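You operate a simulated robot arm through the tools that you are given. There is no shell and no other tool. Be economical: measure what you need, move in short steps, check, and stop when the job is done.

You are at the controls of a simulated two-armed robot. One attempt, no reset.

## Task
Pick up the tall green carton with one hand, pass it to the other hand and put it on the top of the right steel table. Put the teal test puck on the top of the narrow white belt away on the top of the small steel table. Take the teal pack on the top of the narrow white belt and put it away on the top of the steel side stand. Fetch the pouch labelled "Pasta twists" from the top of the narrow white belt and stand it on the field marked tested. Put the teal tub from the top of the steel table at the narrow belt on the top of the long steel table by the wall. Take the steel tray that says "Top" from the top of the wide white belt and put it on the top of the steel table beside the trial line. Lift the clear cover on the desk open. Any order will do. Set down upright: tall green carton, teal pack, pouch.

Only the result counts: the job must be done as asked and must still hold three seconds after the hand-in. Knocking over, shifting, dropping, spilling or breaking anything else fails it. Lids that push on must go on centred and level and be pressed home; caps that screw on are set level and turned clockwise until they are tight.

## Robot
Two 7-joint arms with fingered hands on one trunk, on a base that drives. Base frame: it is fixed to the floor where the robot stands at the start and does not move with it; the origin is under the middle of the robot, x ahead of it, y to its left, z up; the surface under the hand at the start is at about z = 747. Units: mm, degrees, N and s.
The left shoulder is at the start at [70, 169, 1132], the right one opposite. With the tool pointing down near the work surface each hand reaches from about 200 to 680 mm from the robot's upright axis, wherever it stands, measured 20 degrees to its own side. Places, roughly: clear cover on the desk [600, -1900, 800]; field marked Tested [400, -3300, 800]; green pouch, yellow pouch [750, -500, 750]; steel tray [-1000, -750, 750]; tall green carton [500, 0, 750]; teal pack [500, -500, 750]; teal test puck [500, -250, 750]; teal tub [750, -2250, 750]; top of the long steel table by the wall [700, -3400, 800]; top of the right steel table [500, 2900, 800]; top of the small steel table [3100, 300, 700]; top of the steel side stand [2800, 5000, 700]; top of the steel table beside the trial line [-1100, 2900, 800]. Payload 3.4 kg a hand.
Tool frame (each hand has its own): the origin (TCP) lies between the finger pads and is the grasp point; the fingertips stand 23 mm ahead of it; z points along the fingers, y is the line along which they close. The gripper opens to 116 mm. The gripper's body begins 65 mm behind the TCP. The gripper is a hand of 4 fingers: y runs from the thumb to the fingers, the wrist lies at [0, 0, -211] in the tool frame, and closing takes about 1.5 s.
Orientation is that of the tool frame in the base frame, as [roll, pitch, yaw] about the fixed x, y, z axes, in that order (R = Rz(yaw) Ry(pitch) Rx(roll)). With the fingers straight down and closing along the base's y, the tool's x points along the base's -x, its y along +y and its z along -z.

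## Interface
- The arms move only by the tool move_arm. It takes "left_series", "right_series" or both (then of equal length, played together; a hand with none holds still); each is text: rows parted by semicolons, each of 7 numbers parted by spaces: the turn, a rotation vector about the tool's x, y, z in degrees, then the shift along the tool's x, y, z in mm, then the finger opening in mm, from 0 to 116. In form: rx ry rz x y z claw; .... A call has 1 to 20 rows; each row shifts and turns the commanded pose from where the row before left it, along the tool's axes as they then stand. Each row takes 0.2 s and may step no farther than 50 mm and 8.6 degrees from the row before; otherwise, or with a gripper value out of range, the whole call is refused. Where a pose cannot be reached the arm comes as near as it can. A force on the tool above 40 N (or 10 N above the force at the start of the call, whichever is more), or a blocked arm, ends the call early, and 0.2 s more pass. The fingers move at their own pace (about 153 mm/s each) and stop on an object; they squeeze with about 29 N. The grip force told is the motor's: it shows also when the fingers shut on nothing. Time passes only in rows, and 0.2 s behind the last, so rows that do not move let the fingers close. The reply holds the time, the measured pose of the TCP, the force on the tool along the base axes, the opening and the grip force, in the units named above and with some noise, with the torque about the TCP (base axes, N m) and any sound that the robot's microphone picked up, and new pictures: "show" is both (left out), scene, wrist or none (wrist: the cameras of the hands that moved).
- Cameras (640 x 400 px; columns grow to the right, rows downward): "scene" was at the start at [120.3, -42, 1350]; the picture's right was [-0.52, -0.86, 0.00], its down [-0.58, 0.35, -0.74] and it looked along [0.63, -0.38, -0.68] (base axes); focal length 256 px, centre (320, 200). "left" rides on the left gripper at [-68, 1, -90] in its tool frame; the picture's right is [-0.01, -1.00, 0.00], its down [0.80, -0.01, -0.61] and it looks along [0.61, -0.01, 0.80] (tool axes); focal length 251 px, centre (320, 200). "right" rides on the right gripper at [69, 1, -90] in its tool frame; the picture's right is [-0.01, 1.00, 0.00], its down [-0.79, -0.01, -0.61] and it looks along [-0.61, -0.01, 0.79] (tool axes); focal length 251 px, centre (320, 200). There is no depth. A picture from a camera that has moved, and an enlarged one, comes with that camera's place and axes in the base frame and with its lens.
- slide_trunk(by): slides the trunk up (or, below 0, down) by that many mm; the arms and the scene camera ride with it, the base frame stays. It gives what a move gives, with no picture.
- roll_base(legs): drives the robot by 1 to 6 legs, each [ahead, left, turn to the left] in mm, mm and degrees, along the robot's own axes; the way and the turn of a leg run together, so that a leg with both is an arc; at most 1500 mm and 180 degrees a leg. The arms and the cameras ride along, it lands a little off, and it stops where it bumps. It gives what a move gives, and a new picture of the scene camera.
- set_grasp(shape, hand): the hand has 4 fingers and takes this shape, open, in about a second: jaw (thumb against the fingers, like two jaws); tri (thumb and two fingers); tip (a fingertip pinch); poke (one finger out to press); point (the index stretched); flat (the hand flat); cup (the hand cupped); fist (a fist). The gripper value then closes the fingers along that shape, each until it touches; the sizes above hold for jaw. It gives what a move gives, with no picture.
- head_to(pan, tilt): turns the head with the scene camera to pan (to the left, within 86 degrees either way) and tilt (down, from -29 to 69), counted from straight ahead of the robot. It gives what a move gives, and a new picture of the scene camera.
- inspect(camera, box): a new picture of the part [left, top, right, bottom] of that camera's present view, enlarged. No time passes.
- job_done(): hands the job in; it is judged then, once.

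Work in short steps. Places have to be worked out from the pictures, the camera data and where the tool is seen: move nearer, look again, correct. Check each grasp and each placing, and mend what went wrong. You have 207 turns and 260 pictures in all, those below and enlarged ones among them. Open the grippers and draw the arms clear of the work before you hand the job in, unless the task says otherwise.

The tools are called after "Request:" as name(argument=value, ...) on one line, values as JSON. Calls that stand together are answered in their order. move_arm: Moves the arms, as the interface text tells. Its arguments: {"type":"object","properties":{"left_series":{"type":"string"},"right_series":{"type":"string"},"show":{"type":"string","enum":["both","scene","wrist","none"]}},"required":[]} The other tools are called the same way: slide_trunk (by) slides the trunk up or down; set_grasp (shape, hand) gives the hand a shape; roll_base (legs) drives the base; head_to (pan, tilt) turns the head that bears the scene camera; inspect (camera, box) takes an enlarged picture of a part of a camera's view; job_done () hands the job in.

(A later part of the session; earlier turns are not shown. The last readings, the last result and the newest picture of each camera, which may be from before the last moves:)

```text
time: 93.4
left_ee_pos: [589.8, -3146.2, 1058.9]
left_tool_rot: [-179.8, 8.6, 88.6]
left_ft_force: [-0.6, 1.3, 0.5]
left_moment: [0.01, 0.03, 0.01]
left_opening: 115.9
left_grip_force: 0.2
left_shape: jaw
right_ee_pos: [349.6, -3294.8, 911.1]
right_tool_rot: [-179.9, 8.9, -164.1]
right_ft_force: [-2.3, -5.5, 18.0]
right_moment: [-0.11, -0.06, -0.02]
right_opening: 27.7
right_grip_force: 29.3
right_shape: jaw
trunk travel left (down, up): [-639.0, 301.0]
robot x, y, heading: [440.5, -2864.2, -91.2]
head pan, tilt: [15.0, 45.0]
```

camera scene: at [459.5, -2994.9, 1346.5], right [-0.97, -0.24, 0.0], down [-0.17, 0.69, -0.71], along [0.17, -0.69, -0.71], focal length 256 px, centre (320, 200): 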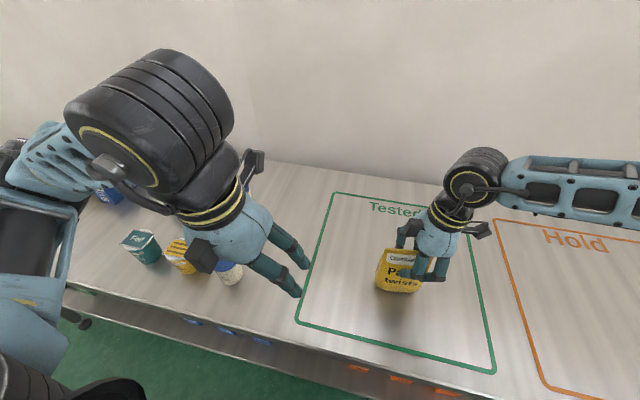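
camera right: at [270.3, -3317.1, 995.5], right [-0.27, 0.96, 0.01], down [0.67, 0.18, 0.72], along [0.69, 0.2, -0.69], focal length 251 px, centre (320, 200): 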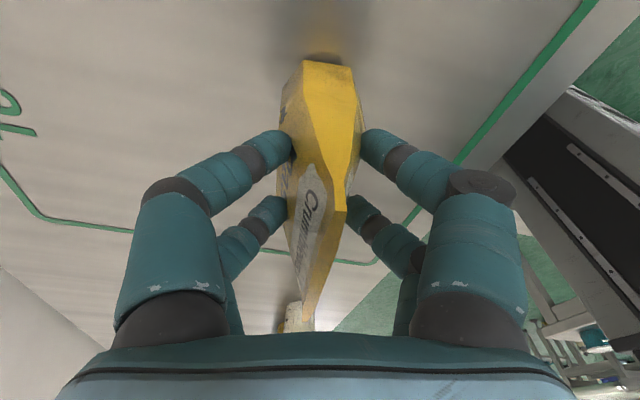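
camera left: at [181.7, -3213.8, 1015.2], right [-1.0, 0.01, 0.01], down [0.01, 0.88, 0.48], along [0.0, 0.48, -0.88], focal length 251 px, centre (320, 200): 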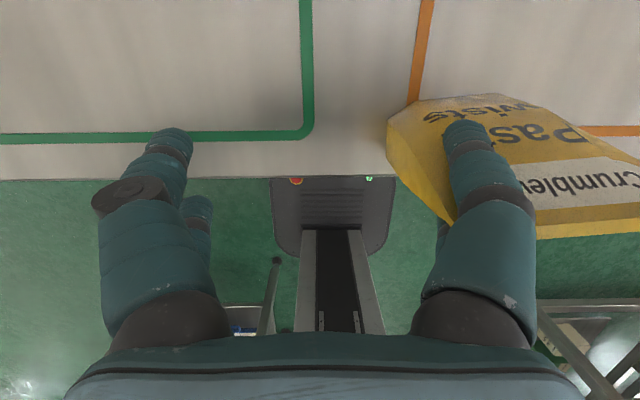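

Contact felt (18 N). I relax 1 mm and open evenly.

Request:
move_arm(right_series="0 0 0 0 0 -1 10;0 0 0 0 0 0 40;0 0 0 0 0 0 60;0 0 0 0 0 0 80;0 0 0 0 0 0 100;0 0 0 0 0 0 116;0 0 0 0 0 0 116", show="wrist")

```text
time: 95.0
left_ee_pos: [590.3, -3146.7, 1058.1]
left_tool_rot: [-179.7, 8.6, 88.5]
left_ft_force: [-0.3, -0.1, 0.2]
left_moment: [-0.01, 0.03, 0.01]
left_opening: 115.6
left_grip_force: 0.0
left_shape: jaw
right_ee_pos: [350.3, -3294.6, 910.9]
right_tool_rot: [179.9, 8.7, -164.1]
right_ft_force: [0.3, 0.3, 0.5]
right_moment: [0.01, 0.04, -0.02]
right_opening: 115.7
right_grip_force: 0.1
right_shape: jaw
trunk travel left (down, up): [-639.0, 301.0]
robot x, y, heading: [440.0, -2865.1, -91.1]
head pan, tilt: [15.0, 45.0]
camera right: at [270.2, -3317.2, 990.5], right [-0.27, 0.96, 0.0], down [0.67, 0.18, 0.72], along [0.69, 0.19, -0.69], focal length 251 px, centre (320, 200)
```

right: 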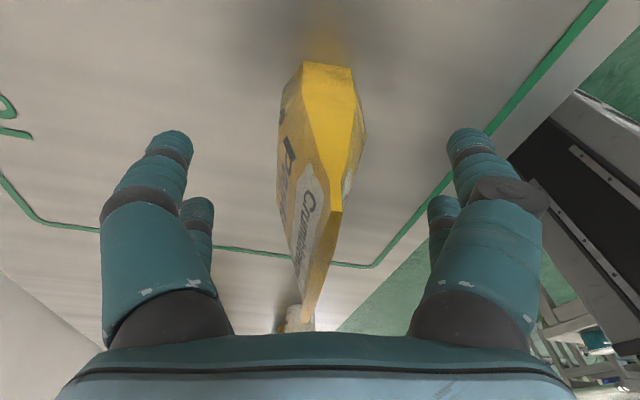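

Clean release. I lift the right hand straight out and retract, then look toward the desk for the tub.

Request:
move_arm(right_series="0 0 0 0 0 -30 116;0 0 0 0 0 -40 116;0 0 0 0 0 -40 116;0 0 0 0 0 -40 116;0 0 0 10 30 -10 116;0 0 0 10 40 0 116;0 0 0 10 40 0 116", show="scene")

```text
time: 96.6
left_ee_pos: [590.4, -3145.0, 1059.8]
left_tool_rot: [-179.9, 8.6, 88.6]
left_ft_force: [0.1, -0.2, -0.3]
left_moment: [-0.01, -0.01, -0.03]
left_opening: 116.1
left_grip_force: 0.2
left_shape: jaw
right_ee_pos: [269.5, -3204.3, 1061.6]
right_tool_rot: [179.9, 8.9, -164.1]
right_ft_force: [1.0, -0.2, 0.3]
right_moment: [0.0, 0.0, 0.0]
right_opening: 116.2
right_grip_force: 0.0
right_shape: jaw
trunk travel left (down, up): [-639.0, 301.0]
robot x, y, heading: [440.9, -2865.9, -91.1]
head pan, tilt: [15.0, 45.0]
camera scene: at [458.5, -2992.8, 1346.7], right [-0.97, -0.24, 0.0], down [-0.17, 0.69, -0.71], along [0.17, -0.69, -0.71], focal length 256 px, centre (320, 200)
```

scene: 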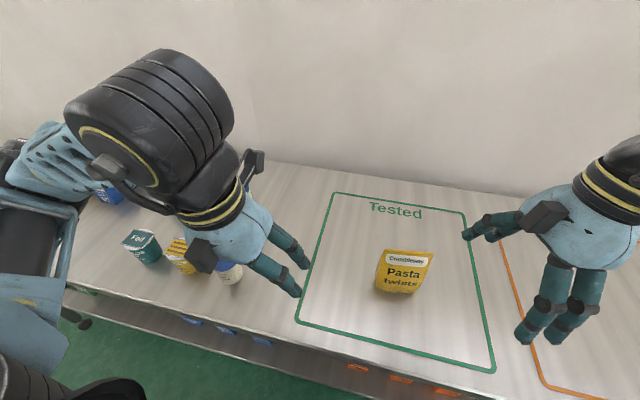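

The pouch stands on Tested. Next the tub: I back off 150 mm and turn round to face the desk side.

Request:
roll_base(legs=[[-130, 0, 0], [0, 0, 90], [0, 0, 91]])

Request:
head_to(pan=0, tilt=35)

```text
time: 105.6
left_ee_pos: [282.4, -2463.5, 1057.6]
left_tool_rot: [-179.8, 8.6, -88.6]
left_ft_force: [0.3, 0.1, 0.3]
left_moment: [0.01, -0.01, -0.02]
left_opening: 115.9
left_grip_force: 0.1
left_shape: jaw
right_ee_pos: [599.2, -2388.1, 1062.1]
right_tool_rot: [179.8, 8.8, 18.8]
right_ft_force: [0.6, 0.0, 0.4]
right_moment: [-0.04, -0.01, 0.02]
right_opening: 115.8
right_grip_force: 0.1
right_shape: jaw
trunk travel left (down, up): [-639.0, 301.0]
robot x, y, heading: [443.3, -2734.2, 91.7]
head pan, tilt: [15.0, 45.0]
camera scene: at [419.0, -2607.4, 1346.5], right [0.96, 0.29, 0.0], down [0.2, -0.68, -0.71], along [-0.2, 0.68, -0.71], focal length 256 px, centre (320, 200)
```

scene: 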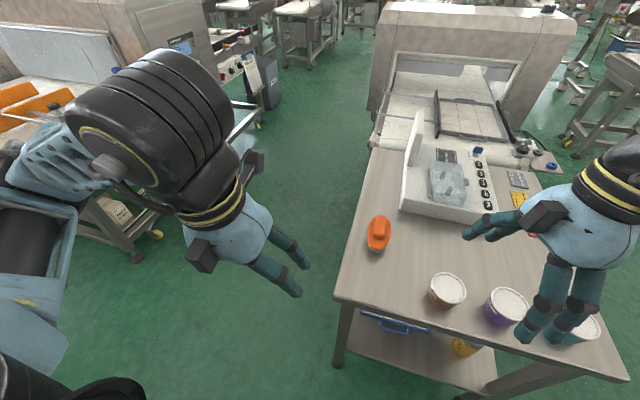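

```text
time: 106.4
left_ee_pos: [282.5, -2464.7, 1056.8]
left_tool_rot: [-179.8, 8.7, -88.7]
left_ft_force: [-0.5, 0.6, 0.7]
left_moment: [0.01, 0.0, 0.0]
left_opening: 116.0
left_grip_force: 0.2
left_shape: jaw
right_ee_pos: [600.4, -2388.1, 1062.5]
right_tool_rot: [179.8, 8.8, 18.8]
right_ft_force: [-0.7, 0.2, 0.1]
right_moment: [0.02, -0.01, -0.03]
right_opening: 116.1
right_grip_force: 0.1
right_shape: jaw
trunk travel left (down, up): [-639.0, 301.0]
robot x, y, heading: [444.9, -2735.7, 91.8]
head pan, tilt: [0.0, 35.0]
camera scene: at [439.6, -2597.3, 1361.3], right [1.0, 0.03, 0.0], down [0.02, -0.57, -0.82], along [-0.02, 0.82, -0.57], focal length 256 px, centre (320, 200)
```

scene: 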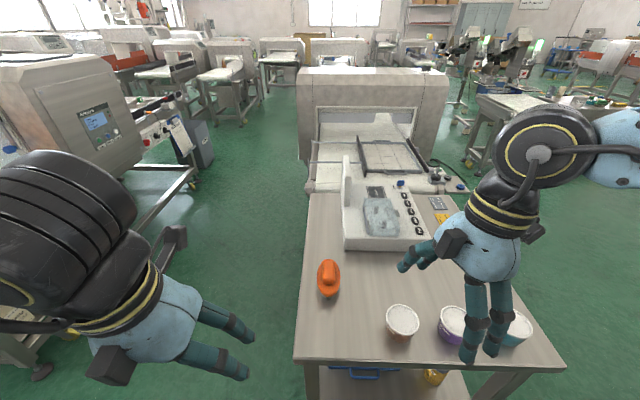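

Three tubs stand at the desk's near edge; the teal one is at about [900,-2255]. I drive right 270 and ahead 100 to bring the right hand over it.

Request:
roll_base(legs=[[0, -270, -1.7], [90, 0, 0]])

Request:
inspect(camera="right", box=[0, 0, 640, 400])

```text
time: 109.0
left_ee_pos: [560.3, -2366.4, 1057.9]
left_tool_rot: [-179.8, 8.6, -90.4]
left_ft_force: [0.3, -0.4, -0.4]
left_moment: [0.01, -0.02, 0.01]
left_opening: 116.0
left_grip_force: 0.1
left_shape: jaw
right_ee_pos: [879.6, -2300.7, 1062.8]
right_tool_rot: [179.8, 8.8, 17.1]
right_ft_force: [0.4, 1.0, -0.6]
right_moment: [-0.02, -0.01, -0.01]
right_opening: 116.0
right_grip_force: 0.1
right_shape: jaw
trunk travel left (down, up): [-639.0, 301.0]
robot x, y, heading: [712.6, -2643.0, 90.1]
head pan, tilt: [0.0, 35.0]
camera scene: at [713.6, -2504.3, 1361.4], right [1.0, 0.0, 0.0], down [0.0, -0.57, -0.82], along [0.0, 0.82, -0.57], focal length 256 px, centre (320, 200)
```

scene: 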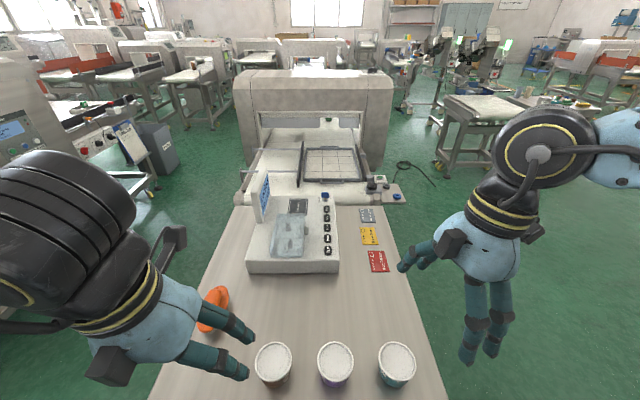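

```text
1.00 times, centred on (320, 200) of right (not enlarged: the box is as wide or as high as the picture)
camera zoom: at [957.2, -2277.0, 1141.9], right [0.29, -0.96, 0.0], down [-0.66, -0.19, 0.72], along [-0.69, -0.21, -0.69], focal length 251 px, centre (320, 200)
```

zoom: 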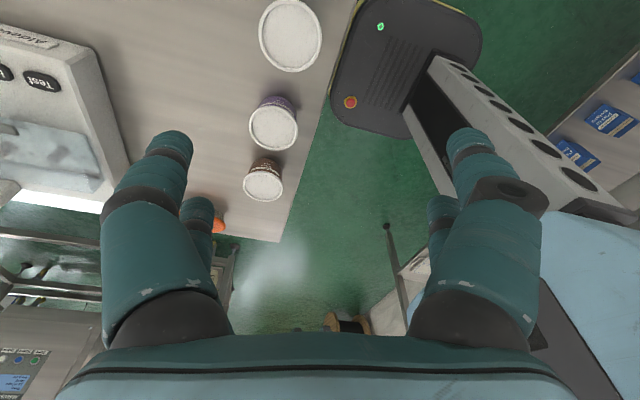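

Triangulated tub rim centre ≈ [871,-2264,797], Ø≈75. I straighten the right hand, centre it, and go down to about 880 to check.

Request:
move_arm(right_series="0 8.5 0 0 0 0 116;0 0 0 2 -19 0 116;0 0 0 0 -19 30 116;0 0 0 0 0 40 116;0 0 0 0 0 40 116;0 0 0 0 0 40 116;0 0 0 0 0 30 116;0 0 0 0 0 0 116", show="both")

```text
time: 110.8
left_ee_pos: [560.0, -2365.7, 1058.6]
left_tool_rot: [-179.8, 8.5, -90.4]
left_ft_force: [-0.1, 0.5, 0.5]
left_moment: [-0.01, 0.04, 0.03]
left_opening: 116.0
left_grip_force: 0.0
left_shape: jaw
right_ee_pos: [868.5, -2265.5, 882.1]
right_tool_rot: [179.8, 0.3, 17.1]
right_ft_force: [0.2, -0.7, 0.2]
right_moment: [-0.03, 0.0, 0.0]
right_opening: 115.9
right_grip_force: 0.1
right_shape: jaw
trunk travel left (down, up): [-639.0, 301.0]
robot x, y, heading: [713.6, -2644.4, 89.9]
head pan, tilt: [0.0, 35.0]
camera scene: at [712.9, -2504.5, 1361.4], right [1.0, 0.0, 0.0], down [0.0, -0.57, -0.82], along [0.0, 0.82, -0.57], focal length 256 px, centre (320, 200)
camera right: at [932.8, -2245.7, 971.9], right [0.28, -0.96, 0.0], down [-0.76, -0.22, 0.61], along [-0.59, -0.18, -0.79], focal length 251 px, centre (320, 200)
```

scene: 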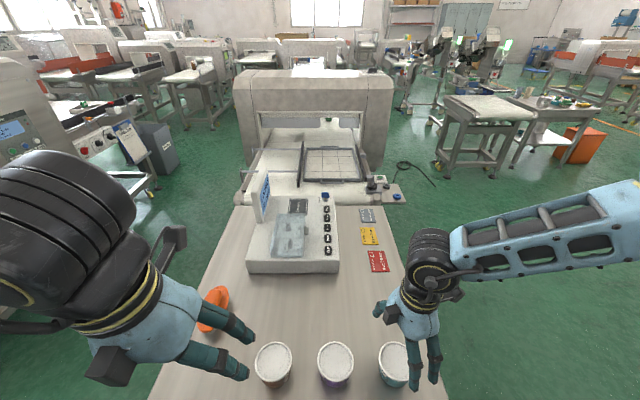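
right: 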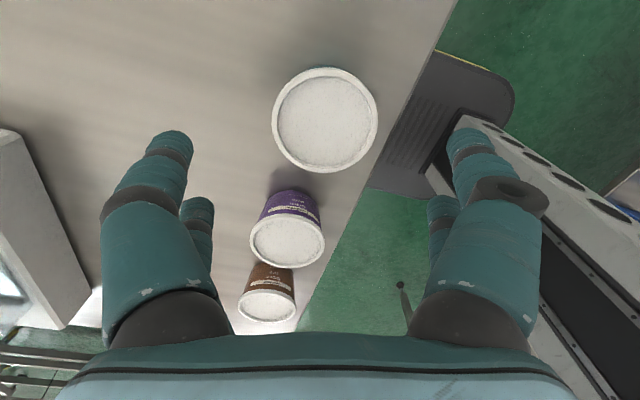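

Tub centre [872,-2268]. Minor correction, then down to z≈780.

Request:
move_arm(right_series="0 0 0 2.5 4 0 116;0 0 0 0 0 35 116;0 0 0 0 0 35 116;0 0 0 0 0 20 116;0 0 0 0 0 10 116;0 0 0 0 0 0 116", show="wrist")

```text
time: 112.2
left_ee_pos: [559.7, -2365.9, 1058.1]
left_tool_rot: [-179.8, 8.6, -90.3]
left_ft_force: [-0.6, 0.5, -0.5]
left_moment: [0.01, 0.0, 0.0]
left_opening: 116.1
left_grip_force: 0.0
left_shape: jaw
right_ee_pos: [879.2, -2268.3, 785.4]
right_tool_rot: [179.9, 0.5, 17.1]
right_ft_force: [0.3, 0.0, -0.1]
right_moment: [0.02, 0.01, 0.0]
right_opening: 115.9
right_grip_force: 0.1
right_shape: jaw
right hand out of reach, approached as far as the arm can: row 5
trunk travel left (down, up): [-639.0, 301.0]
robot x, y, heading: [712.0, -2647.5, 89.6]
head pan, tilt: [0.0, 35.0]
camera right: at [943.3, -2248.6, 876.0], right [0.29, -0.96, 0.0], down [-0.76, -0.22, 0.61], along [-0.59, -0.18, -0.79], focal length 251 px, centre (320, 200)
```

right: 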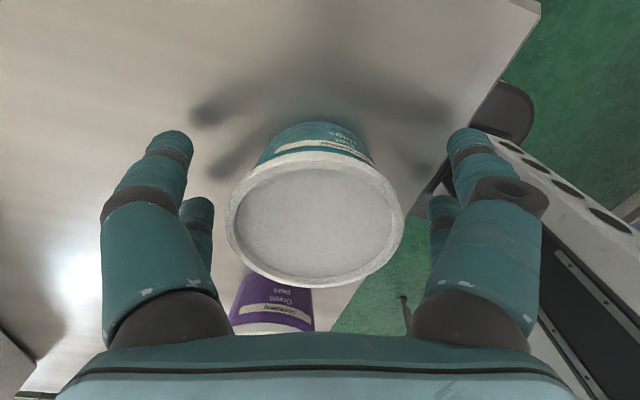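

Good straddle. Nudge 6 mm and close.

Request:
move_arm(right_series="0 0 0 -6 0 0 116;0 0 0 0 0 0 70;0 0 0 0 0 0 40;0 0 0 0 0 0 40;0 0 0 0 0 0 40;0 0 0 0 0 0 40;0 0 0 0 0 0 40;0 0 0 0 0 -10 40;0 0 0 0 0 -20 40;0 0 0 0 0 -20 40", show="both")

```text
time: 114.4
left_ee_pos: [559.6, -2365.9, 1057.5]
left_tool_rot: [-179.8, 8.7, -90.4]
left_ft_force: [0.2, 1.1, 0.0]
left_moment: [0.03, -0.01, 0.01]
left_opening: 115.9
left_grip_force: 0.1
left_shape: jaw
right_ee_pos: [873.0, -2274.8, 840.0]
right_tool_rot: [179.8, 0.3, 17.0]
right_ft_force: [-0.9, -0.1, -1.9]
right_moment: [-0.04, 0.02, -0.01]
right_opening: 48.2
right_grip_force: 29.2
right_shape: jaw
right hand out of reach, approached as far as the arm can: row 1
trunk travel left (down, up): [-639.0, 301.0]
robot x, y, heading: [713.9, -2643.9, 90.0]
head pan, tilt: [0.0, 35.0]
camera scene: at [712.8, -2504.3, 1361.3], right [1.0, 0.0, 0.0], down [0.0, -0.57, -0.82], along [0.0, 0.82, -0.57], focal length 256 px, centre (320, 200)
camera right: at [937.6, -2253.6, 929.1], right [0.28, -0.96, 0.0], down [-0.76, -0.22, 0.61], along [-0.58, -0.18, -0.79], focal length 251 px, centre (320, 200)
```

scene: 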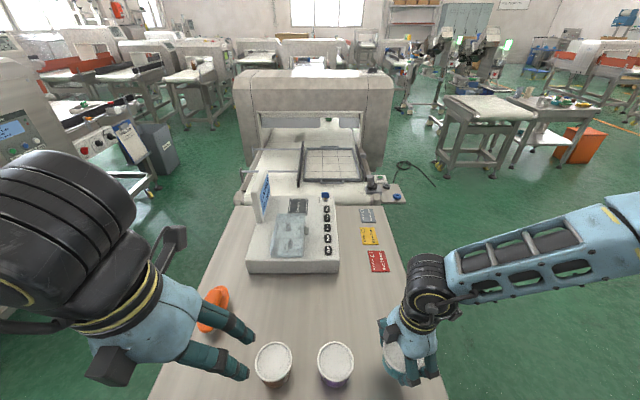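
right: 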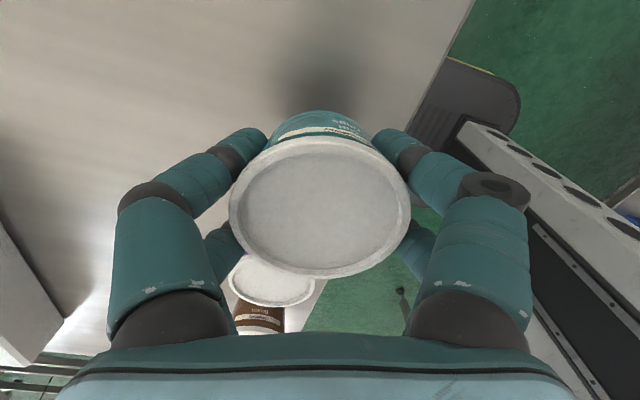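

Tub held. I take an enlarged look at the device with the clear cover.

Request:
inspect(camera="scene", box=[220, 150, 420, 290])

```text
2.86 times, centred on (320, 220) of scene
camera zoom: at [712.8, -2504.3, 1361.3], right [1.0, 0.0, 0.0], down [0.0, -0.57, -0.82], along [0.0, 0.82, -0.57], focal length 731 px, centre (320, 143)
```

zoom: 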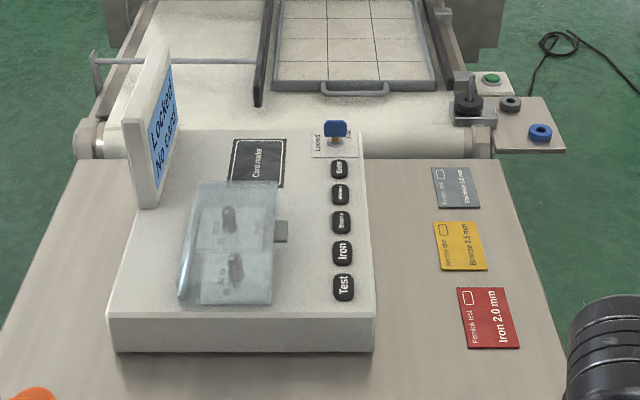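

The cover's hinge is on the west side with a tab on its east edge, so I'll do it from the east later. First the tub: I lift it to about z 1000, back up, and turn to the long table.

Request:
move_arm(right_series="0 0 0 0 0 -40 40;0 0 0 0 0 -40 40;0 0 0 0 0 -40 40;0 0 0 0 0 -40 40;0 0 0 0 0 0 40", show="none")

Request:
roll_base(legs=[[-80, 0, 0], [0, 0, -90], [0, 0, -90]])

```text
time: 115.6
left_ee_pos: [559.5, -2365.1, 1057.6]
left_tool_rot: [-179.8, 8.5, -90.4]
left_ft_force: [-0.4, 0.0, 0.2]
left_moment: [0.01, 0.01, -0.02]
left_opening: 115.9
left_grip_force: 0.1
left_shape: jaw
right_ee_pos: [871.8, -2272.1, 1001.0]
right_tool_rot: [179.7, 0.4, 17.1]
right_ft_force: [-0.5, 0.5, -1.3]
right_moment: [-0.03, 0.0, 0.0]
right_opening: 47.5
right_grip_force: 28.3
right_shape: jaw
trunk travel left (down, up): [-639.0, 301.0]
robot x, y, heading: [715.1, -2645.7, 90.0]
head pan, tilt: [0.0, 35.0]
```

```text
time: 124.3
left_ee_pos: [861.8, -3003.8, 1057.8]
left_tool_rot: [-179.8, 8.6, 88.5]
left_ft_force: [0.7, -0.3, 0.1]
left_moment: [0.0, 0.04, 0.02]
left_opening: 116.3
left_grip_force: 0.1
left_shape: jaw
right_ee_pos: [548.2, -3091.5, 1001.4]
right_tool_rot: [179.8, 0.2, -164.0]
right_ft_force: [-0.2, -0.5, -2.1]
right_moment: [0.0, 0.0, 0.0]
right_opening: 47.3
right_grip_force: 28.8
right_shape: jaw
trunk travel left (down, up): [-639.0, 301.0]
robot x, y, heading: [714.9, -2718.0, -91.1]
head pan, tilt: [0.0, 35.0]
camera scene: at [710.0, -2859.7, 1361.3], right [-1.0, 0.02, 0.0], down [0.01, 0.57, -0.82], along [-0.02, -0.82, -0.57], focal length 256 px, centre (320, 200)
```

scene: 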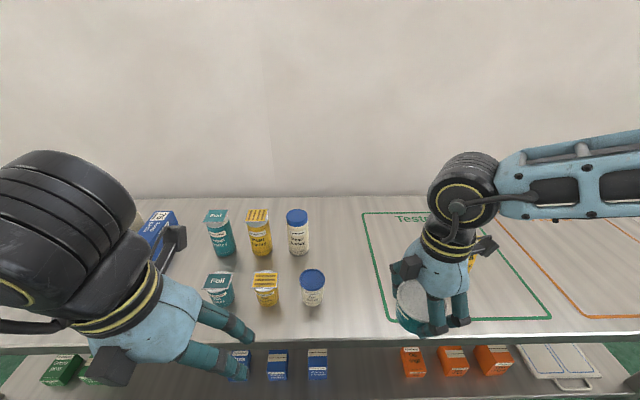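

Free spot on the table between bottles (x≥690) and the field (x≤547): about [618,-3275]. I drive left 70 and ahead 130.

Request:
roll_base(legs=[[0, 70, 1], [130, 0, 0]])

```text
time: 126.2
left_ee_pos: [935.6, -3134.0, 1058.3]
left_tool_rot: [-179.7, 8.6, 89.4]
left_ft_force: [0.4, 0.5, 0.3]
left_moment: [0.0, -0.04, 0.03]
left_opening: 115.9
left_grip_force: 0.1
left_shape: jaw
right_ee_pos: [623.0, -3225.7, 1000.6]
right_tool_rot: [179.9, 0.3, -163.2]
right_ft_force: [-0.1, -0.5, -1.2]
right_moment: [0.04, 0.0, 0.0]
right_opening: 47.5
right_grip_force: 28.9
right_shape: jaw
trunk travel left (down, up): [-639.0, 301.0]
robot x, y, heading: [780.4, -2858.5, -90.2]
head pan, tilt: [0.0, 35.0]
camera scene: at [780.7, -2992.3, 1361.5], right [-1.0, 0.01, 0.0], down [0.0, 0.57, -0.82], along [0.0, -0.82, -0.57], focal length 256 px, centre (320, 200)
```

scene: 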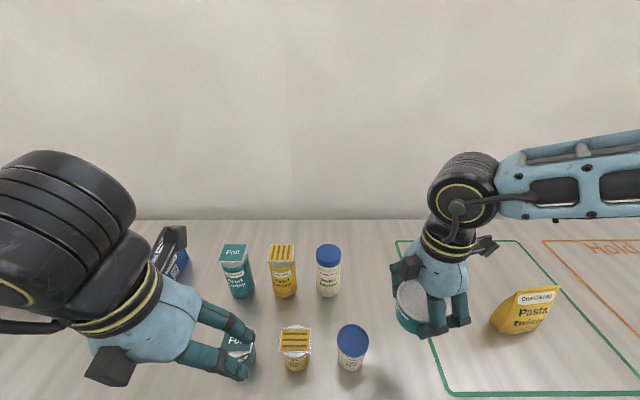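

I move 40 mm forward, then lower to about z 868 before the contact search.

Request:
move_arm(right_series="0 0 0 11 -17.5 0 40;0 0 0 11 -17.5 0 40;0 0 0 0 0 35 40;0 0 0 0 0 35 40;0 0 0 0 0 35 40;0 0 0 0 0 25 40;0 0 0 0 0 0 40", show="scene")

```text
time: 127.8
left_ee_pos: [936.2, -3134.1, 1058.8]
left_tool_rot: [-179.8, 8.6, 89.4]
left_ft_force: [-0.3, 0.1, -0.1]
left_moment: [-0.02, 0.03, -0.02]
left_opening: 115.8
left_grip_force: 0.0
left_shape: jaw
right_ee_pos: [613.8, -3268.5, 869.1]
right_tool_rot: [179.8, 0.3, -163.0]
right_ft_force: [0.1, 0.2, -1.3]
right_moment: [-0.04, 0.02, 0.0]
right_opening: 46.7
right_grip_force: 29.0
right_shape: jaw
trunk travel left (down, up): [-639.0, 301.0]
robot x, y, heading: [786.0, -2857.8, -90.4]
head pan, tilt: [0.0, 35.0]
camera scene: at [781.3, -2993.1, 1361.3], right [-1.0, 0.01, 0.0], down [0.0, 0.57, -0.82], along [0.0, -0.82, -0.57], focal length 256 px, centre (320, 200)
```

scene: 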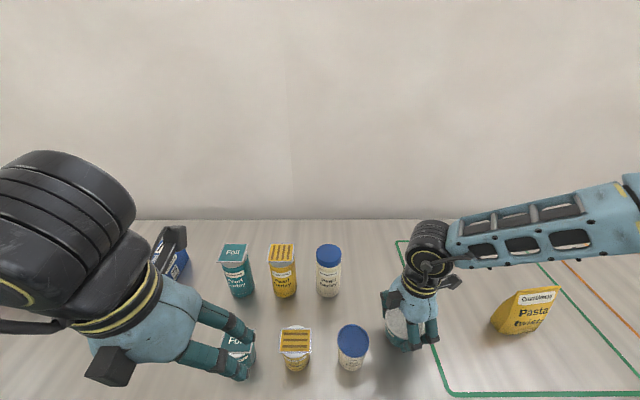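

Request:
move_arm(right_series="0 0 0 0 0 4 40;0 0 0 0 0 3 40;0 0 0 0 0 2 40;0 0 0 0 0 2 40;0 0 0 0 0 2 40;0 0 0 0 0 2 40;0 0 0 0 0 0 40", show="none")

```text
time: 129.4
left_ee_pos: [936.3, -3134.0, 1058.5]
left_tool_rot: [-179.8, 8.6, 89.3]
left_ft_force: [-0.7, -0.9, -0.1]
left_moment: [0.01, 0.0, 0.02]
left_opening: 116.1
left_grip_force: 0.1
left_shape: jaw
right_ee_pos: [613.5, -3265.8, 857.2]
right_tool_rot: [180.0, 0.4, -163.3]
right_ft_force: [-1.0, -0.5, 8.2]
right_moment: [0.07, 0.1, 0.0]
right_opening: 46.8
right_grip_force: 28.4
right_shape: jaw
trunk travel left (down, up): [-639.0, 301.0]
robot x, y, heading: [782.0, -2855.2, -89.9]
head pan, tilt: [0.0, 35.0]
```

Contact at z≈857. I open and check.

Request:
move_arm(right_series="0 0 0 0 0 0 60;0 0 0 0 0 0 80;0 0 0 0 0 0 100;0 0 0 0 0 0 116;0 0 0 0 0 0 116;0 0 0 0 0 -10 116;0 0 0 0 0 -20 116", show="wrist")

```text
time: 131.0
left_ee_pos: [936.2, -3133.9, 1058.8]
left_tool_rot: [-179.8, 8.5, 89.3]
left_ft_force: [-0.8, -0.6, 0.3]
left_moment: [-0.01, 0.01, -0.01]
left_opening: 116.0
left_grip_force: 0.2
left_shape: jaw
right_ee_pos: [613.7, -3264.5, 885.7]
right_tool_rot: [179.7, 0.3, -163.2]
right_ft_force: [-0.8, 0.4, 0.2]
right_moment: [-0.01, 0.01, -0.02]
right_opening: 115.8
right_grip_force: 0.1
right_shape: jaw
trunk travel left (down, up): [-639.0, 301.0]
robot x, y, heading: [784.7, -2856.7, -90.3]
head pan, tilt: [0.0, 35.0]
camera right: at [547.3, -3284.7, 976.8], right [-0.28, 0.96, 0.0], down [0.76, 0.22, 0.61], along [0.59, 0.17, -0.79], focal length 251 px, centre (320, 200)
```

right: 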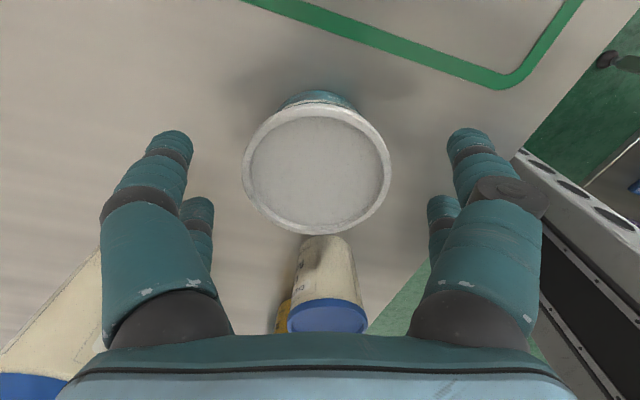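

Tub placed upright. I lift clear, back off, and drive toward the east side of the desk.

Request:
move_arm(right_series="0 0 0 0 0 -40 116;0 0 0 0 0 -40 116;0 0 0 0 0 -40 116;0 0 0 0 0 -40 116;0 0 0 0 20 -10 116;0 0 0 0 0 0 116", show="none")

Request:
roll_base(legs=[[-140, 0, 0], [0, 0, 90], [650, 0, 0], [0, 0, 90]])

```text
time: 132.4
left_ee_pos: [936.6, -3134.3, 1059.7]
left_tool_rot: [-179.8, 8.6, 89.5]
left_ft_force: [-0.1, -0.4, 0.1]
left_moment: [0.0, 0.0, 0.04]
left_opening: 116.1
left_grip_force: 0.0
left_shape: jaw
right_ee_pos: [605.2, -3247.4, 1056.0]
right_tool_rot: [179.7, 0.3, -163.1]
right_ft_force: [0.7, -0.3, -0.3]
right_moment: [0.0, 0.01, -0.02]
right_opening: 116.1
right_grip_force: 0.1
right_shape: jaw
trunk travel left (down, up): [-639.0, 301.0]
robot x, y, heading: [784.0, -2856.7, -90.3]
head pan, tilt: [0.0, 35.0]
```

```text
time: 144.5
left_ee_pos: [1262.9, -2443.2, 1058.0]
left_tool_rot: [-179.9, 8.6, -90.2]
left_ft_force: [0.6, 0.0, 0.0]
left_moment: [-0.04, -0.04, -0.01]
left_opening: 116.0
left_grip_force: 0.0
left_shape: jaw
right_ee_pos: [1592.1, -2329.3, 1055.2]
right_tool_rot: [179.9, 0.2, 17.2]
right_ft_force: [-0.3, -0.5, 0.3]
right_moment: [0.01, 0.02, 0.02]
right_opening: 115.9
right_grip_force: 0.0
right_shape: jaw
trunk travel left (down, up): [-639.0, 301.0]
robot x, y, heading: [1418.1, -2722.3, 90.1]
head pan, tilt: [0.0, 35.0]
camera scene: at [1416.5, -2581.8, 1361.3], right [1.0, 0.0, 0.0], down [0.0, -0.57, -0.82], along [0.0, 0.82, -0.57], focal length 256 px, centre (320, 200)
```

scene: 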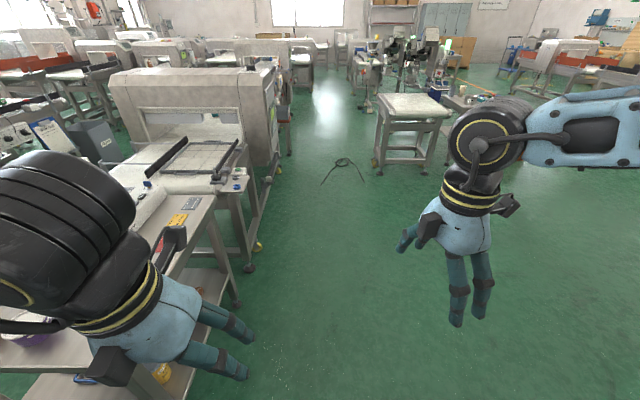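

A wide free aisle runs along the east side. I drive up to y≈-2107 and turn to face the desk (west).

Request:
roll_base(legs=[[615, 0, 0], [0, 0, 90], [110, 0, 0]])

Request:
head_to(pan=-12, tilt=42)

```text
time: 152.4
left_ee_pos: [1028.8, -2255.2, 1059.2]
left_tool_rot: [-179.8, 8.6, -2.6]
left_ft_force: [-0.3, 0.2, 0.3]
left_moment: [0.02, -0.02, -0.02]
left_opening: 115.8
left_grip_force: 0.0
left_shape: jaw
right_ee_pos: [927.8, -1921.2, 1055.5]
right_tool_rot: [179.8, 0.4, 104.8]
right_ft_force: [-0.3, 0.1, 0.5]
right_moment: [0.0, -0.03, 0.0]
right_opening: 115.8
right_grip_force: 0.1
right_shape: jaw
trunk travel left (down, up): [-639.0, 301.0]
robot x, y, heading: [1311.3, -2111.5, 177.8]
head pan, tilt: [0.0, 35.0]
camera scene: at [1173.5, -2105.1, 1361.4], right [0.04, 1.0, 0.0], down [0.57, -0.02, -0.82], along [-0.82, 0.03, -0.57], focal length 256 px, centre (320, 200)
```

scene: 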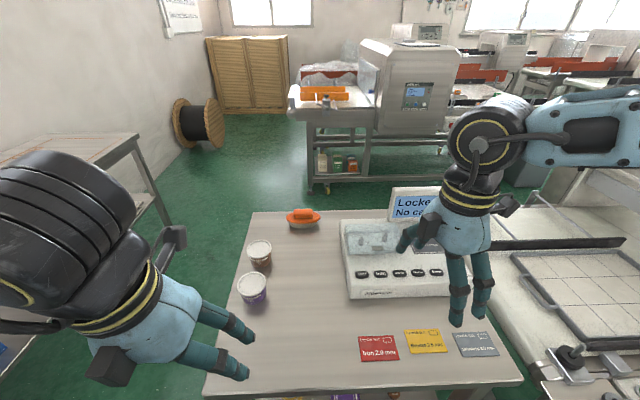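

```text
time: 153.2
left_ee_pos: [1029.1, -2255.6, 1056.6]
left_tool_rot: [-179.9, 8.4, -2.5]
left_ft_force: [-0.2, -0.3, -0.1]
left_moment: [-0.01, 0.0, -0.01]
left_opening: 115.8
left_grip_force: 0.0
left_shape: jaw
right_ee_pos: [926.9, -1922.0, 1055.8]
right_tool_rot: [179.9, 0.3, 104.9]
right_ft_force: [0.0, -0.6, 0.7]
right_moment: [-0.01, 0.0, 0.0]
right_opening: 116.0
right_grip_force: 0.0
right_shape: jaw
trunk travel left (down, up): [-639.0, 301.0]
robot x, y, heading: [1313.7, -2110.6, 177.6]
head pan, tilt: [-12.0, 42.0]
camera scene: at [1179.3, -2088.0, 1350.8], right [0.25, 0.97, 0.0], down [0.65, -0.16, -0.74], along [-0.72, 0.18, -0.67], focal length 256 px, centre (320, 200)
```

scene: 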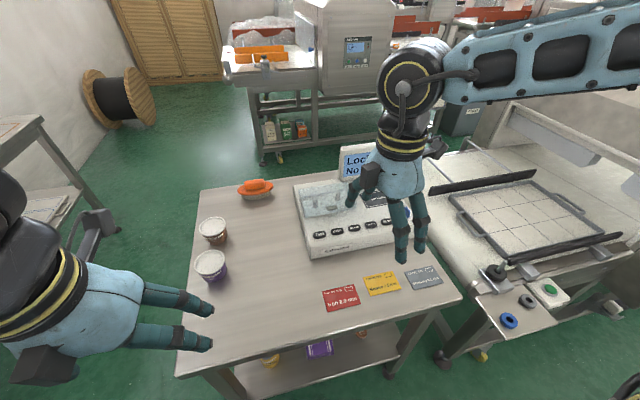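

Enlarging the device to see the cover.

Request:
inspect(camera="scene", box=[280, 160, 400, 270])

```text
3.64 times, centred on (340, 215) of scene
camera zoom: at [1179.3, -2088.0, 1350.8], right [0.25, 0.97, 0.0], down [0.65, -0.16, -0.74], along [-0.72, 0.18, -0.67], focal length 930 px, centre (247, 146)
```

zoom: 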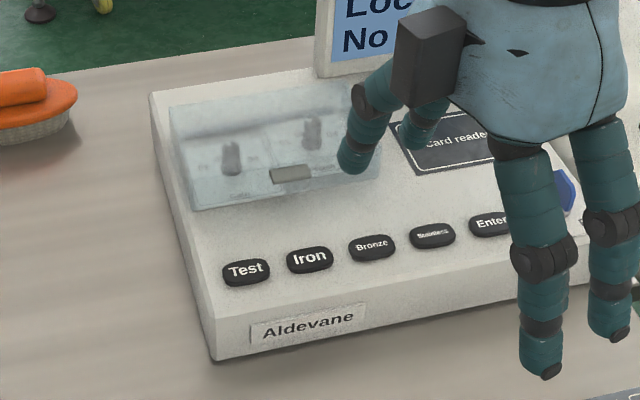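

Tab at about [670,-1924,843], cover hinged on the west. I'll use the left hand with one finger out, pitched forward. First the right hand retracts, and the base goes to x≈1240, y≈-1970.

Request:
set_grasp(hand="left", shape="poke")

Request:
move_arm(right_series="0 0 0 4 30 -10 116;0 0 0 4 30 -10 116;0 0 0 4 30 -10 116;0 0 0 4 30 0 116;0 0 0 4 30 0 116;0 0 0 0 0 0 116", left_series="0 -8.4 0 0 0 0 116;0 -8.4 0 0 0 0 116;0 -8.4 0 0 0 0 116;0 -8.4 0 0 0 0 116;0 -8.4 0 0 0 0 116;0 -8.4 0 0 0 0 116", show="none")

Request:
roll_base(legs=[[0, -140, 2.3], [70, 0, 0]])

Request:
inspect(camera="left", box=[0, 0, 640, 400])

```text
time: 154.1
left_ee_pos: [1028.7, -2256.3, 1058.2]
left_tool_rot: [-179.9, 8.6, -2.5]
left_ft_force: [-0.4, 0.3, -0.3]
left_moment: [0.03, 0.02, 0.01]
left_opening: 0.0
left_grip_force: 0.0
left_shape: poke
right_ee_pos: [926.6, -1921.3, 1054.9]
right_tool_rot: [179.8, 0.3, 104.8]
right_ft_force: [0.8, 0.1, 0.2]
right_moment: [0.0, 0.01, -0.02]
right_opening: 115.7
right_grip_force: 0.1
right_shape: jaw
trunk travel left (down, up): [-639.0, 301.0]
robot x, y, heading: [1314.2, -2109.4, 177.9]
head pan, tilt: [-12.0, 42.0]
```

```text
time: 155.5
left_ee_pos: [941.0, -2171.8, 1151.2]
left_tool_rot: [-179.8, 59.0, -2.3]
left_ft_force: [0.3, -0.2, 0.6]
left_moment: [0.01, 0.03, 0.01]
left_opening: 0.1
left_grip_force: 0.1
left_shape: poke
left hand out of reach, approached as far as the arm can: row 1, 2, 3, 4, 5, 6
right_ee_pos: [1066.9, -1861.1, 1087.6]
right_tool_rot: [179.8, 0.3, 104.9]
right_ft_force: [0.1, -0.5, -0.4]
right_moment: [0.01, -0.03, 0.01]
right_opening: 115.7
right_grip_force: 0.0
right_shape: jaw
trunk travel left (down, up): [-639.0, 301.0]
robot x, y, heading: [1313.8, -2105.7, 177.6]
head pan, tilt: [-12.0, 42.0]
```

```text
time: 157.4
left_ee_pos: [879.9, -2044.2, 1151.6]
left_tool_rot: [-179.7, 59.0, -0.1]
left_ft_force: [-0.7, -0.6, -0.1]
left_moment: [0.0, -0.02, -0.02]
left_opening: 0.0
left_grip_force: 0.1
left_shape: poke
right_ee_pos: [994.0, -1729.7, 1087.5]
right_tool_rot: [180.0, 0.3, 107.2]
right_ft_force: [-0.6, 0.3, -0.4]
right_moment: [0.01, 0.0, 0.02]
right_opening: 116.1
right_grip_force: 0.0
right_shape: jaw
trunk travel left (down, up): [-639.0, 301.0]
robot x, y, heading: [1246.5, -1969.6, -180.1]
head pan, tilt: [-12.0, 42.0]
camera scene: at [1114.5, -1950.9, 1351.0], right [0.21, 0.98, 0.0], down [0.65, -0.14, -0.74], along [-0.73, 0.15, -0.67], focal length 256 px, centre (320, 200)
```

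scene: 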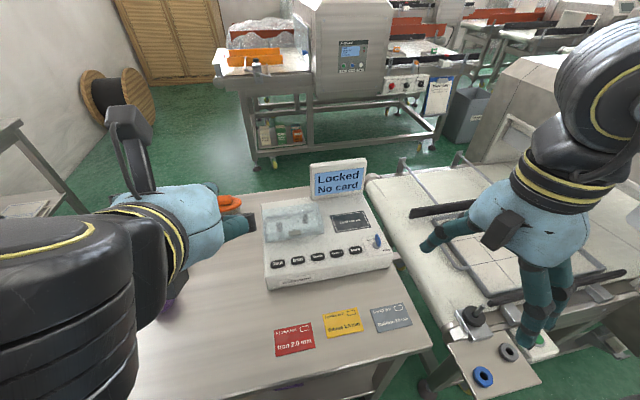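

```text
1.00 times, centred on (320, 200) of left (not enlarged: the box is as wide or as high as the picture)
camera zoom: at [922.0, -2044.7, 1256.3], right [0.0, 1.0, 0.01], down [0.93, 0.0, -0.37], along [-0.37, 0.01, -0.93], focal length 251 px, centre (320, 200)
```

zoom: 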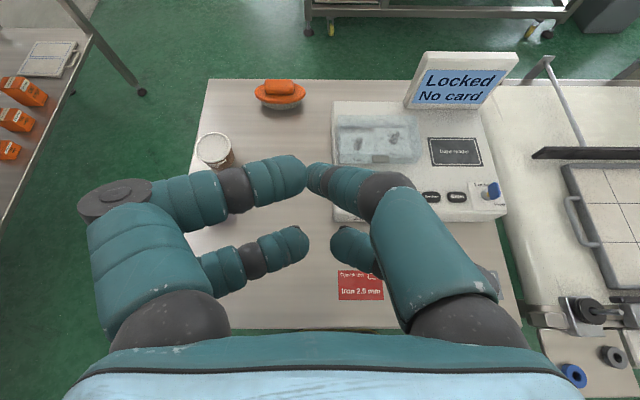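

The poke shape doesn't give a clear single finger here. I try the "point" shape and look.

Request:
set_grasp(hand="left", shape="point")

Request:
inspect(camera="left", box=[0, 0, 640, 400])

Request:
inspect(camera="scene", box=[120, 130, 320, 290])

```text
time: 158.3
left_ee_pos: [879.9, -2044.7, 1150.4]
left_tool_rot: [-179.7, 59.0, 0.0]
left_ft_force: [-0.4, -0.4, -0.2]
left_moment: [-0.02, 0.0, 0.01]
left_opening: 0.0
left_grip_force: 0.1
left_shape: point
right_ee_pos: [992.3, -1730.2, 1087.6]
right_tool_rot: [179.9, 0.3, 107.2]
right_ft_force: [1.0, -0.1, 0.6]
right_moment: [0.03, 0.02, 0.02]
right_opening: 115.9
right_grip_force: 0.0
right_shape: jaw
trunk travel left (down, up): [-639.0, 301.0]
robot x, y, heading: [1247.2, -1970.5, -179.9]
head pan, tilt: [-12.0, 42.0]
```

```text
1.00 times, centred on (320, 200) of left (not enlarged: the box is as wide or as high as the picture)
camera zoom: at [921.8, -2045.1, 1256.1], right [0.0, 1.0, 0.01], down [0.93, 0.0, -0.37], along [-0.37, 0.01, -0.93], focal length 251 px, centre (320, 200)
```

zoom: 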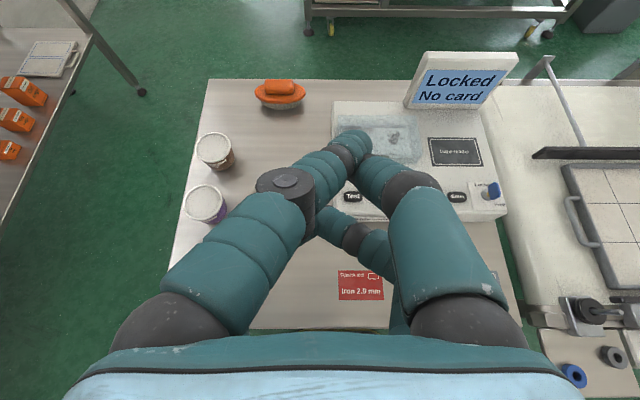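

```text
2.50 times, centred on (220, 210) of scene
camera zoom: at [1114.2, -1951.3, 1350.9], right [0.21, 0.98, 0.0], down [0.65, -0.14, -0.74], along [-0.73, 0.15, -0.67], focal length 640 px, centre (570, 175)
```

zoom: 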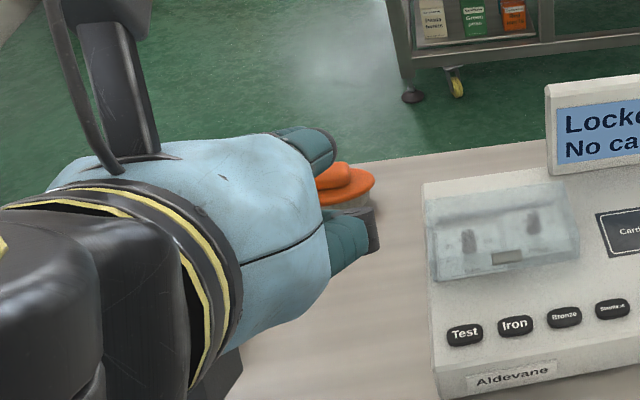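

The index leads in this shape. I pitch to ~40° from vertical and bring the hand near the cover's tab, a bit above and east of it, for a close look.

Request:
move_arm(left_series="0 8.5 0 0 0 0 116;0 8.5 0 0 0 0 116;0 2 0 0 0 0 116;0 0 0 10 -13 35.8 116;0 0 0 10 -13 35.8 116;0 0 0 10 -13 35.8 116;0 0 0 10 -13 35.8 116;0 0 0 10 -13 35.8 116;0 0 0 10 -13 35.8 116;0 0 0 10 -13 35.8 116;0 0 0 0 0 0 116", show="both")

```text
time: 160.7
left_ee_pos: [771.8, -1950.9, 913.0]
left_tool_rot: [-179.8, 39.9, -0.1]
left_ft_force: [-0.5, -0.8, 0.9]
left_moment: [0.0, -0.01, 0.0]
left_opening: 0.2
left_grip_force: 0.1
left_shape: point
right_ee_pos: [993.1, -1730.5, 1086.4]
right_tool_rot: [179.8, 0.3, 107.2]
right_ft_force: [0.2, -0.3, -0.4]
right_moment: [0.03, 0.0, -0.02]
right_opening: 115.9
right_grip_force: 0.1
right_shape: jaw
trunk travel left (down, up): [-639.0, 301.0]
robot x, y, heading: [1243.7, -1971.9, -180.2]
head pan, tilt: [-12.0, 42.0]
camera scene: at [1114.0, -1951.5, 1350.9], right [0.21, 0.98, 0.0], down [0.65, -0.14, -0.74], along [-0.73, 0.15, -0.67], focal length 256 px, centre (320, 200)
camera left: at [777.3, -1951.2, 1026.9], right [0.0, 1.0, 0.01], down [1.0, 0.0, -0.04], along [-0.04, 0.01, -1.0], focal length 251 px, centre (320, 200)
```

scene: 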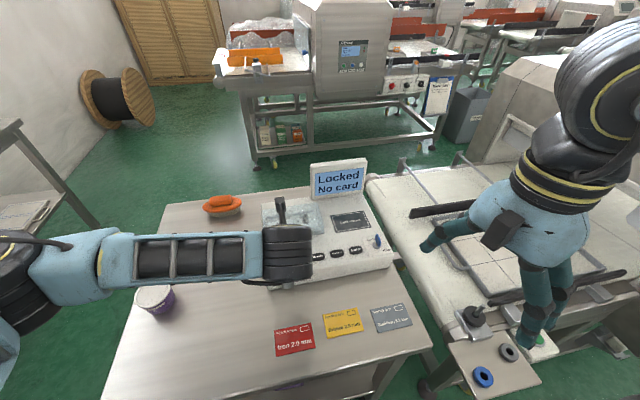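
left: 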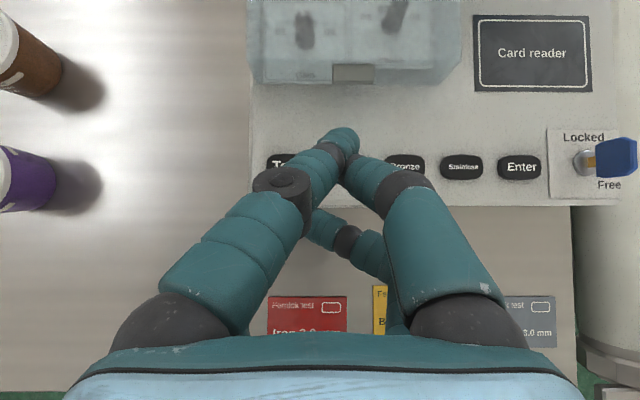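

Tab spans x 669–682, y −1939…−1910; my index tip is at [742,-1939,910]. I steepen the pitch by 10° and lower so the tip sits just east of and below the tab.

Request:
move_arm(left_series="0 8 0 0 0 0 116;0 2 0 0 0 0 116;0 0 0 0 -7 24 116;0 0 0 0 -7 24 116;0 0 0 -1 0 24 116;0 0 0 0 0 15 116;0 0 0 0 0 7 116;0 0 0 0 0 0 116", show="both")

```text
time: 162.5
left_ee_pos: [726.0, -1939.2, 837.1]
left_tool_rot: [-179.6, 30.2, 0.0]
left_ft_force: [-2.4, -2.7, 27.3]
left_moment: [-0.23, -0.22, -0.02]
left_opening: 0.0
left_grip_force: 0.1
left_shape: point
right_ee_pos: [996.1, -1730.5, 1089.5]
right_tool_rot: [180.0, 0.2, 107.3]
right_ft_force: [0.2, 0.0, 0.6]
right_moment: [0.0, 0.0, -0.02]
right_opening: 115.7
right_grip_force: 0.1
right_shape: jaw
trunk travel left (down, up): [-639.0, 301.0]
robot x, y, heading: [1246.6, -1968.0, -180.2]
head pan, tilt: [-12.0, 42.0]
heard: click
camera scene: at [1117.4, -1952.2, 1351.6], right [0.21, 0.98, 0.0], down [0.65, -0.14, -0.75], along [-0.73, 0.15, -0.67], focal length 256 px, centre (320, 200)
camera left: at [712.3, -1939.9, 949.4], right [0.0, 1.0, 0.01], down [0.99, 0.0, 0.12], along [0.12, 0.01, -0.99], focal length 251 px, centre (320, 200)
```

scene: 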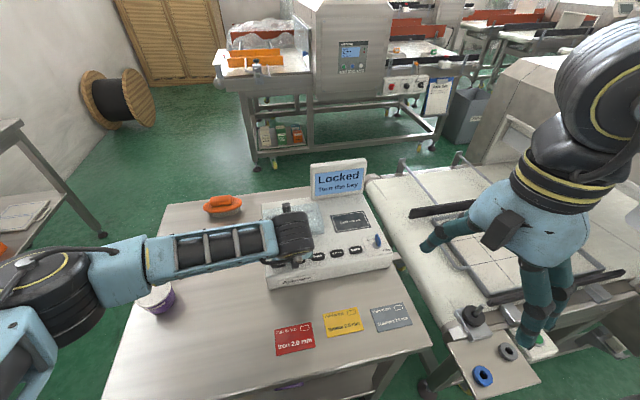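
left: 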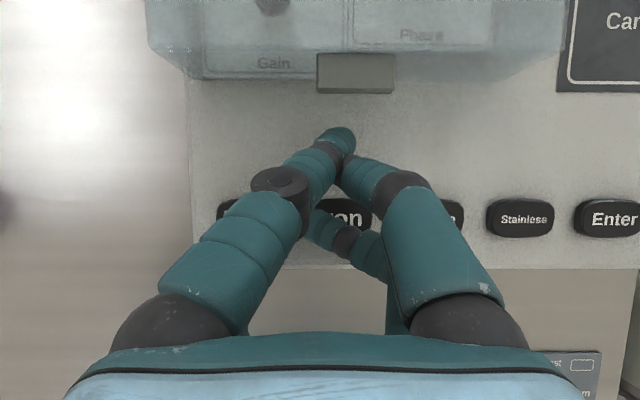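

A rear digit pressed a button (spring-back). I lift 4 mm off it and ease west toward the tab.

Request:
move_arm(left_series="0 0 0 -2.5 0 -4.3 116;0 0 0 -4.3 -3 2.5 116;0 0 0 -4.3 0 2.5 116;0 0 0 0 0 0 116", show="wrist")

```text
time: 163.5
left_ee_pos: [716.4, -1935.3, 839.2]
left_tool_rot: [-179.8, 29.9, -0.2]
left_ft_force: [-1.1, -0.6, 1.0]
left_moment: [0.01, -0.03, 0.02]
left_opening: 0.0
left_grip_force: 0.1
left_shape: point
right_ee_pos: [992.2, -1729.1, 1086.4]
right_tool_rot: [179.8, 0.2, 107.1]
right_ft_force: [0.2, -0.9, 0.7]
right_moment: [0.01, -0.01, 0.0]
right_opening: 115.9
right_grip_force: 0.0
right_shape: jaw
trunk travel left (down, up): [-639.0, 301.0]
robot x, y, heading: [1247.9, -1969.9, -180.0]
head pan, tilt: [-12.0, 42.0]
camera left: at [701.7, -1934.9, 950.7], right [0.0, 1.0, 0.01], down [0.99, 0.0, 0.13], along [0.13, 0.01, -0.99], focal length 251 px, centre (320, 200)
```

left: 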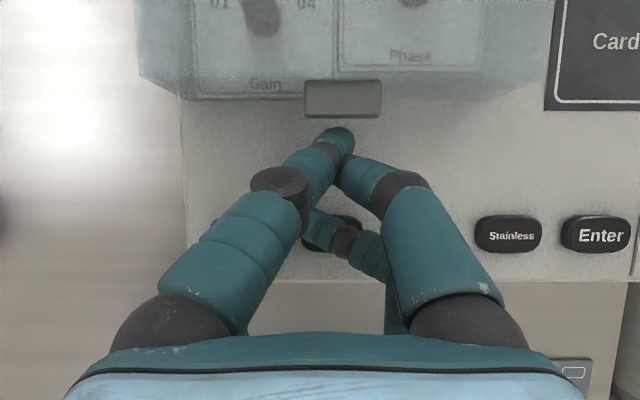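

Aligned with the tab. I ease west, slightly down, and west again to get the tip under it.

Request:
move_arm(left_series="0 0 0 -3.5 0 2 116;0 0 0 -1 0 3.5 116;0 0 0 -1.8 0 4.5 116;0 0 0 -3.5 0 2 116;0 0 0 -3.5 0 2 116;0 0 0 0 0 0 116", show="wrist")

```text
time: 164.9
left_ee_pos: [701.2, -1936.0, 836.9]
left_tool_rot: [-179.6, 30.3, -0.2]
left_ft_force: [20.4, 0.5, 28.5]
left_moment: [-0.16, -0.37, 0.05]
left_opening: 0.0
left_grip_force: 0.0
left_shape: point
right_ee_pos: [999.5, -1729.7, 1089.7]
right_tool_rot: [-179.8, 0.2, 107.1]
right_ft_force: [0.5, 0.2, -1.0]
right_moment: [-0.02, -0.01, -0.02]
right_opening: 115.8
right_grip_force: 0.0
right_shape: jaw
trunk travel left (down, up): [-639.0, 301.0]
robot x, y, heading: [1248.4, -1969.4, -179.8]
head pan, tilt: [-12.0, 42.0]
camera left: at [688.9, -1934.6, 949.1], right [0.0, 1.0, 0.01], down [0.99, 0.0, 0.12], along [0.12, 0.01, -0.99], focal length 251 px, centre (320, 200)
```

left: 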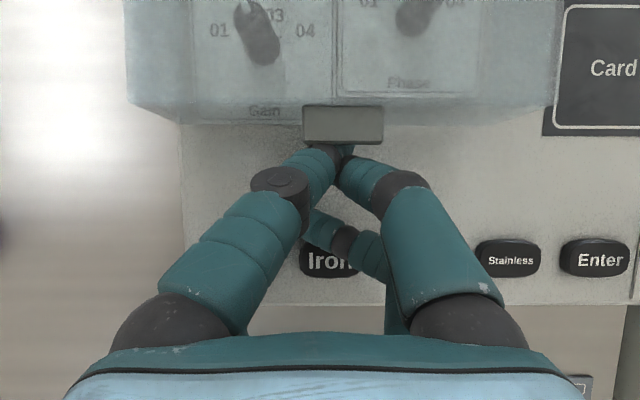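

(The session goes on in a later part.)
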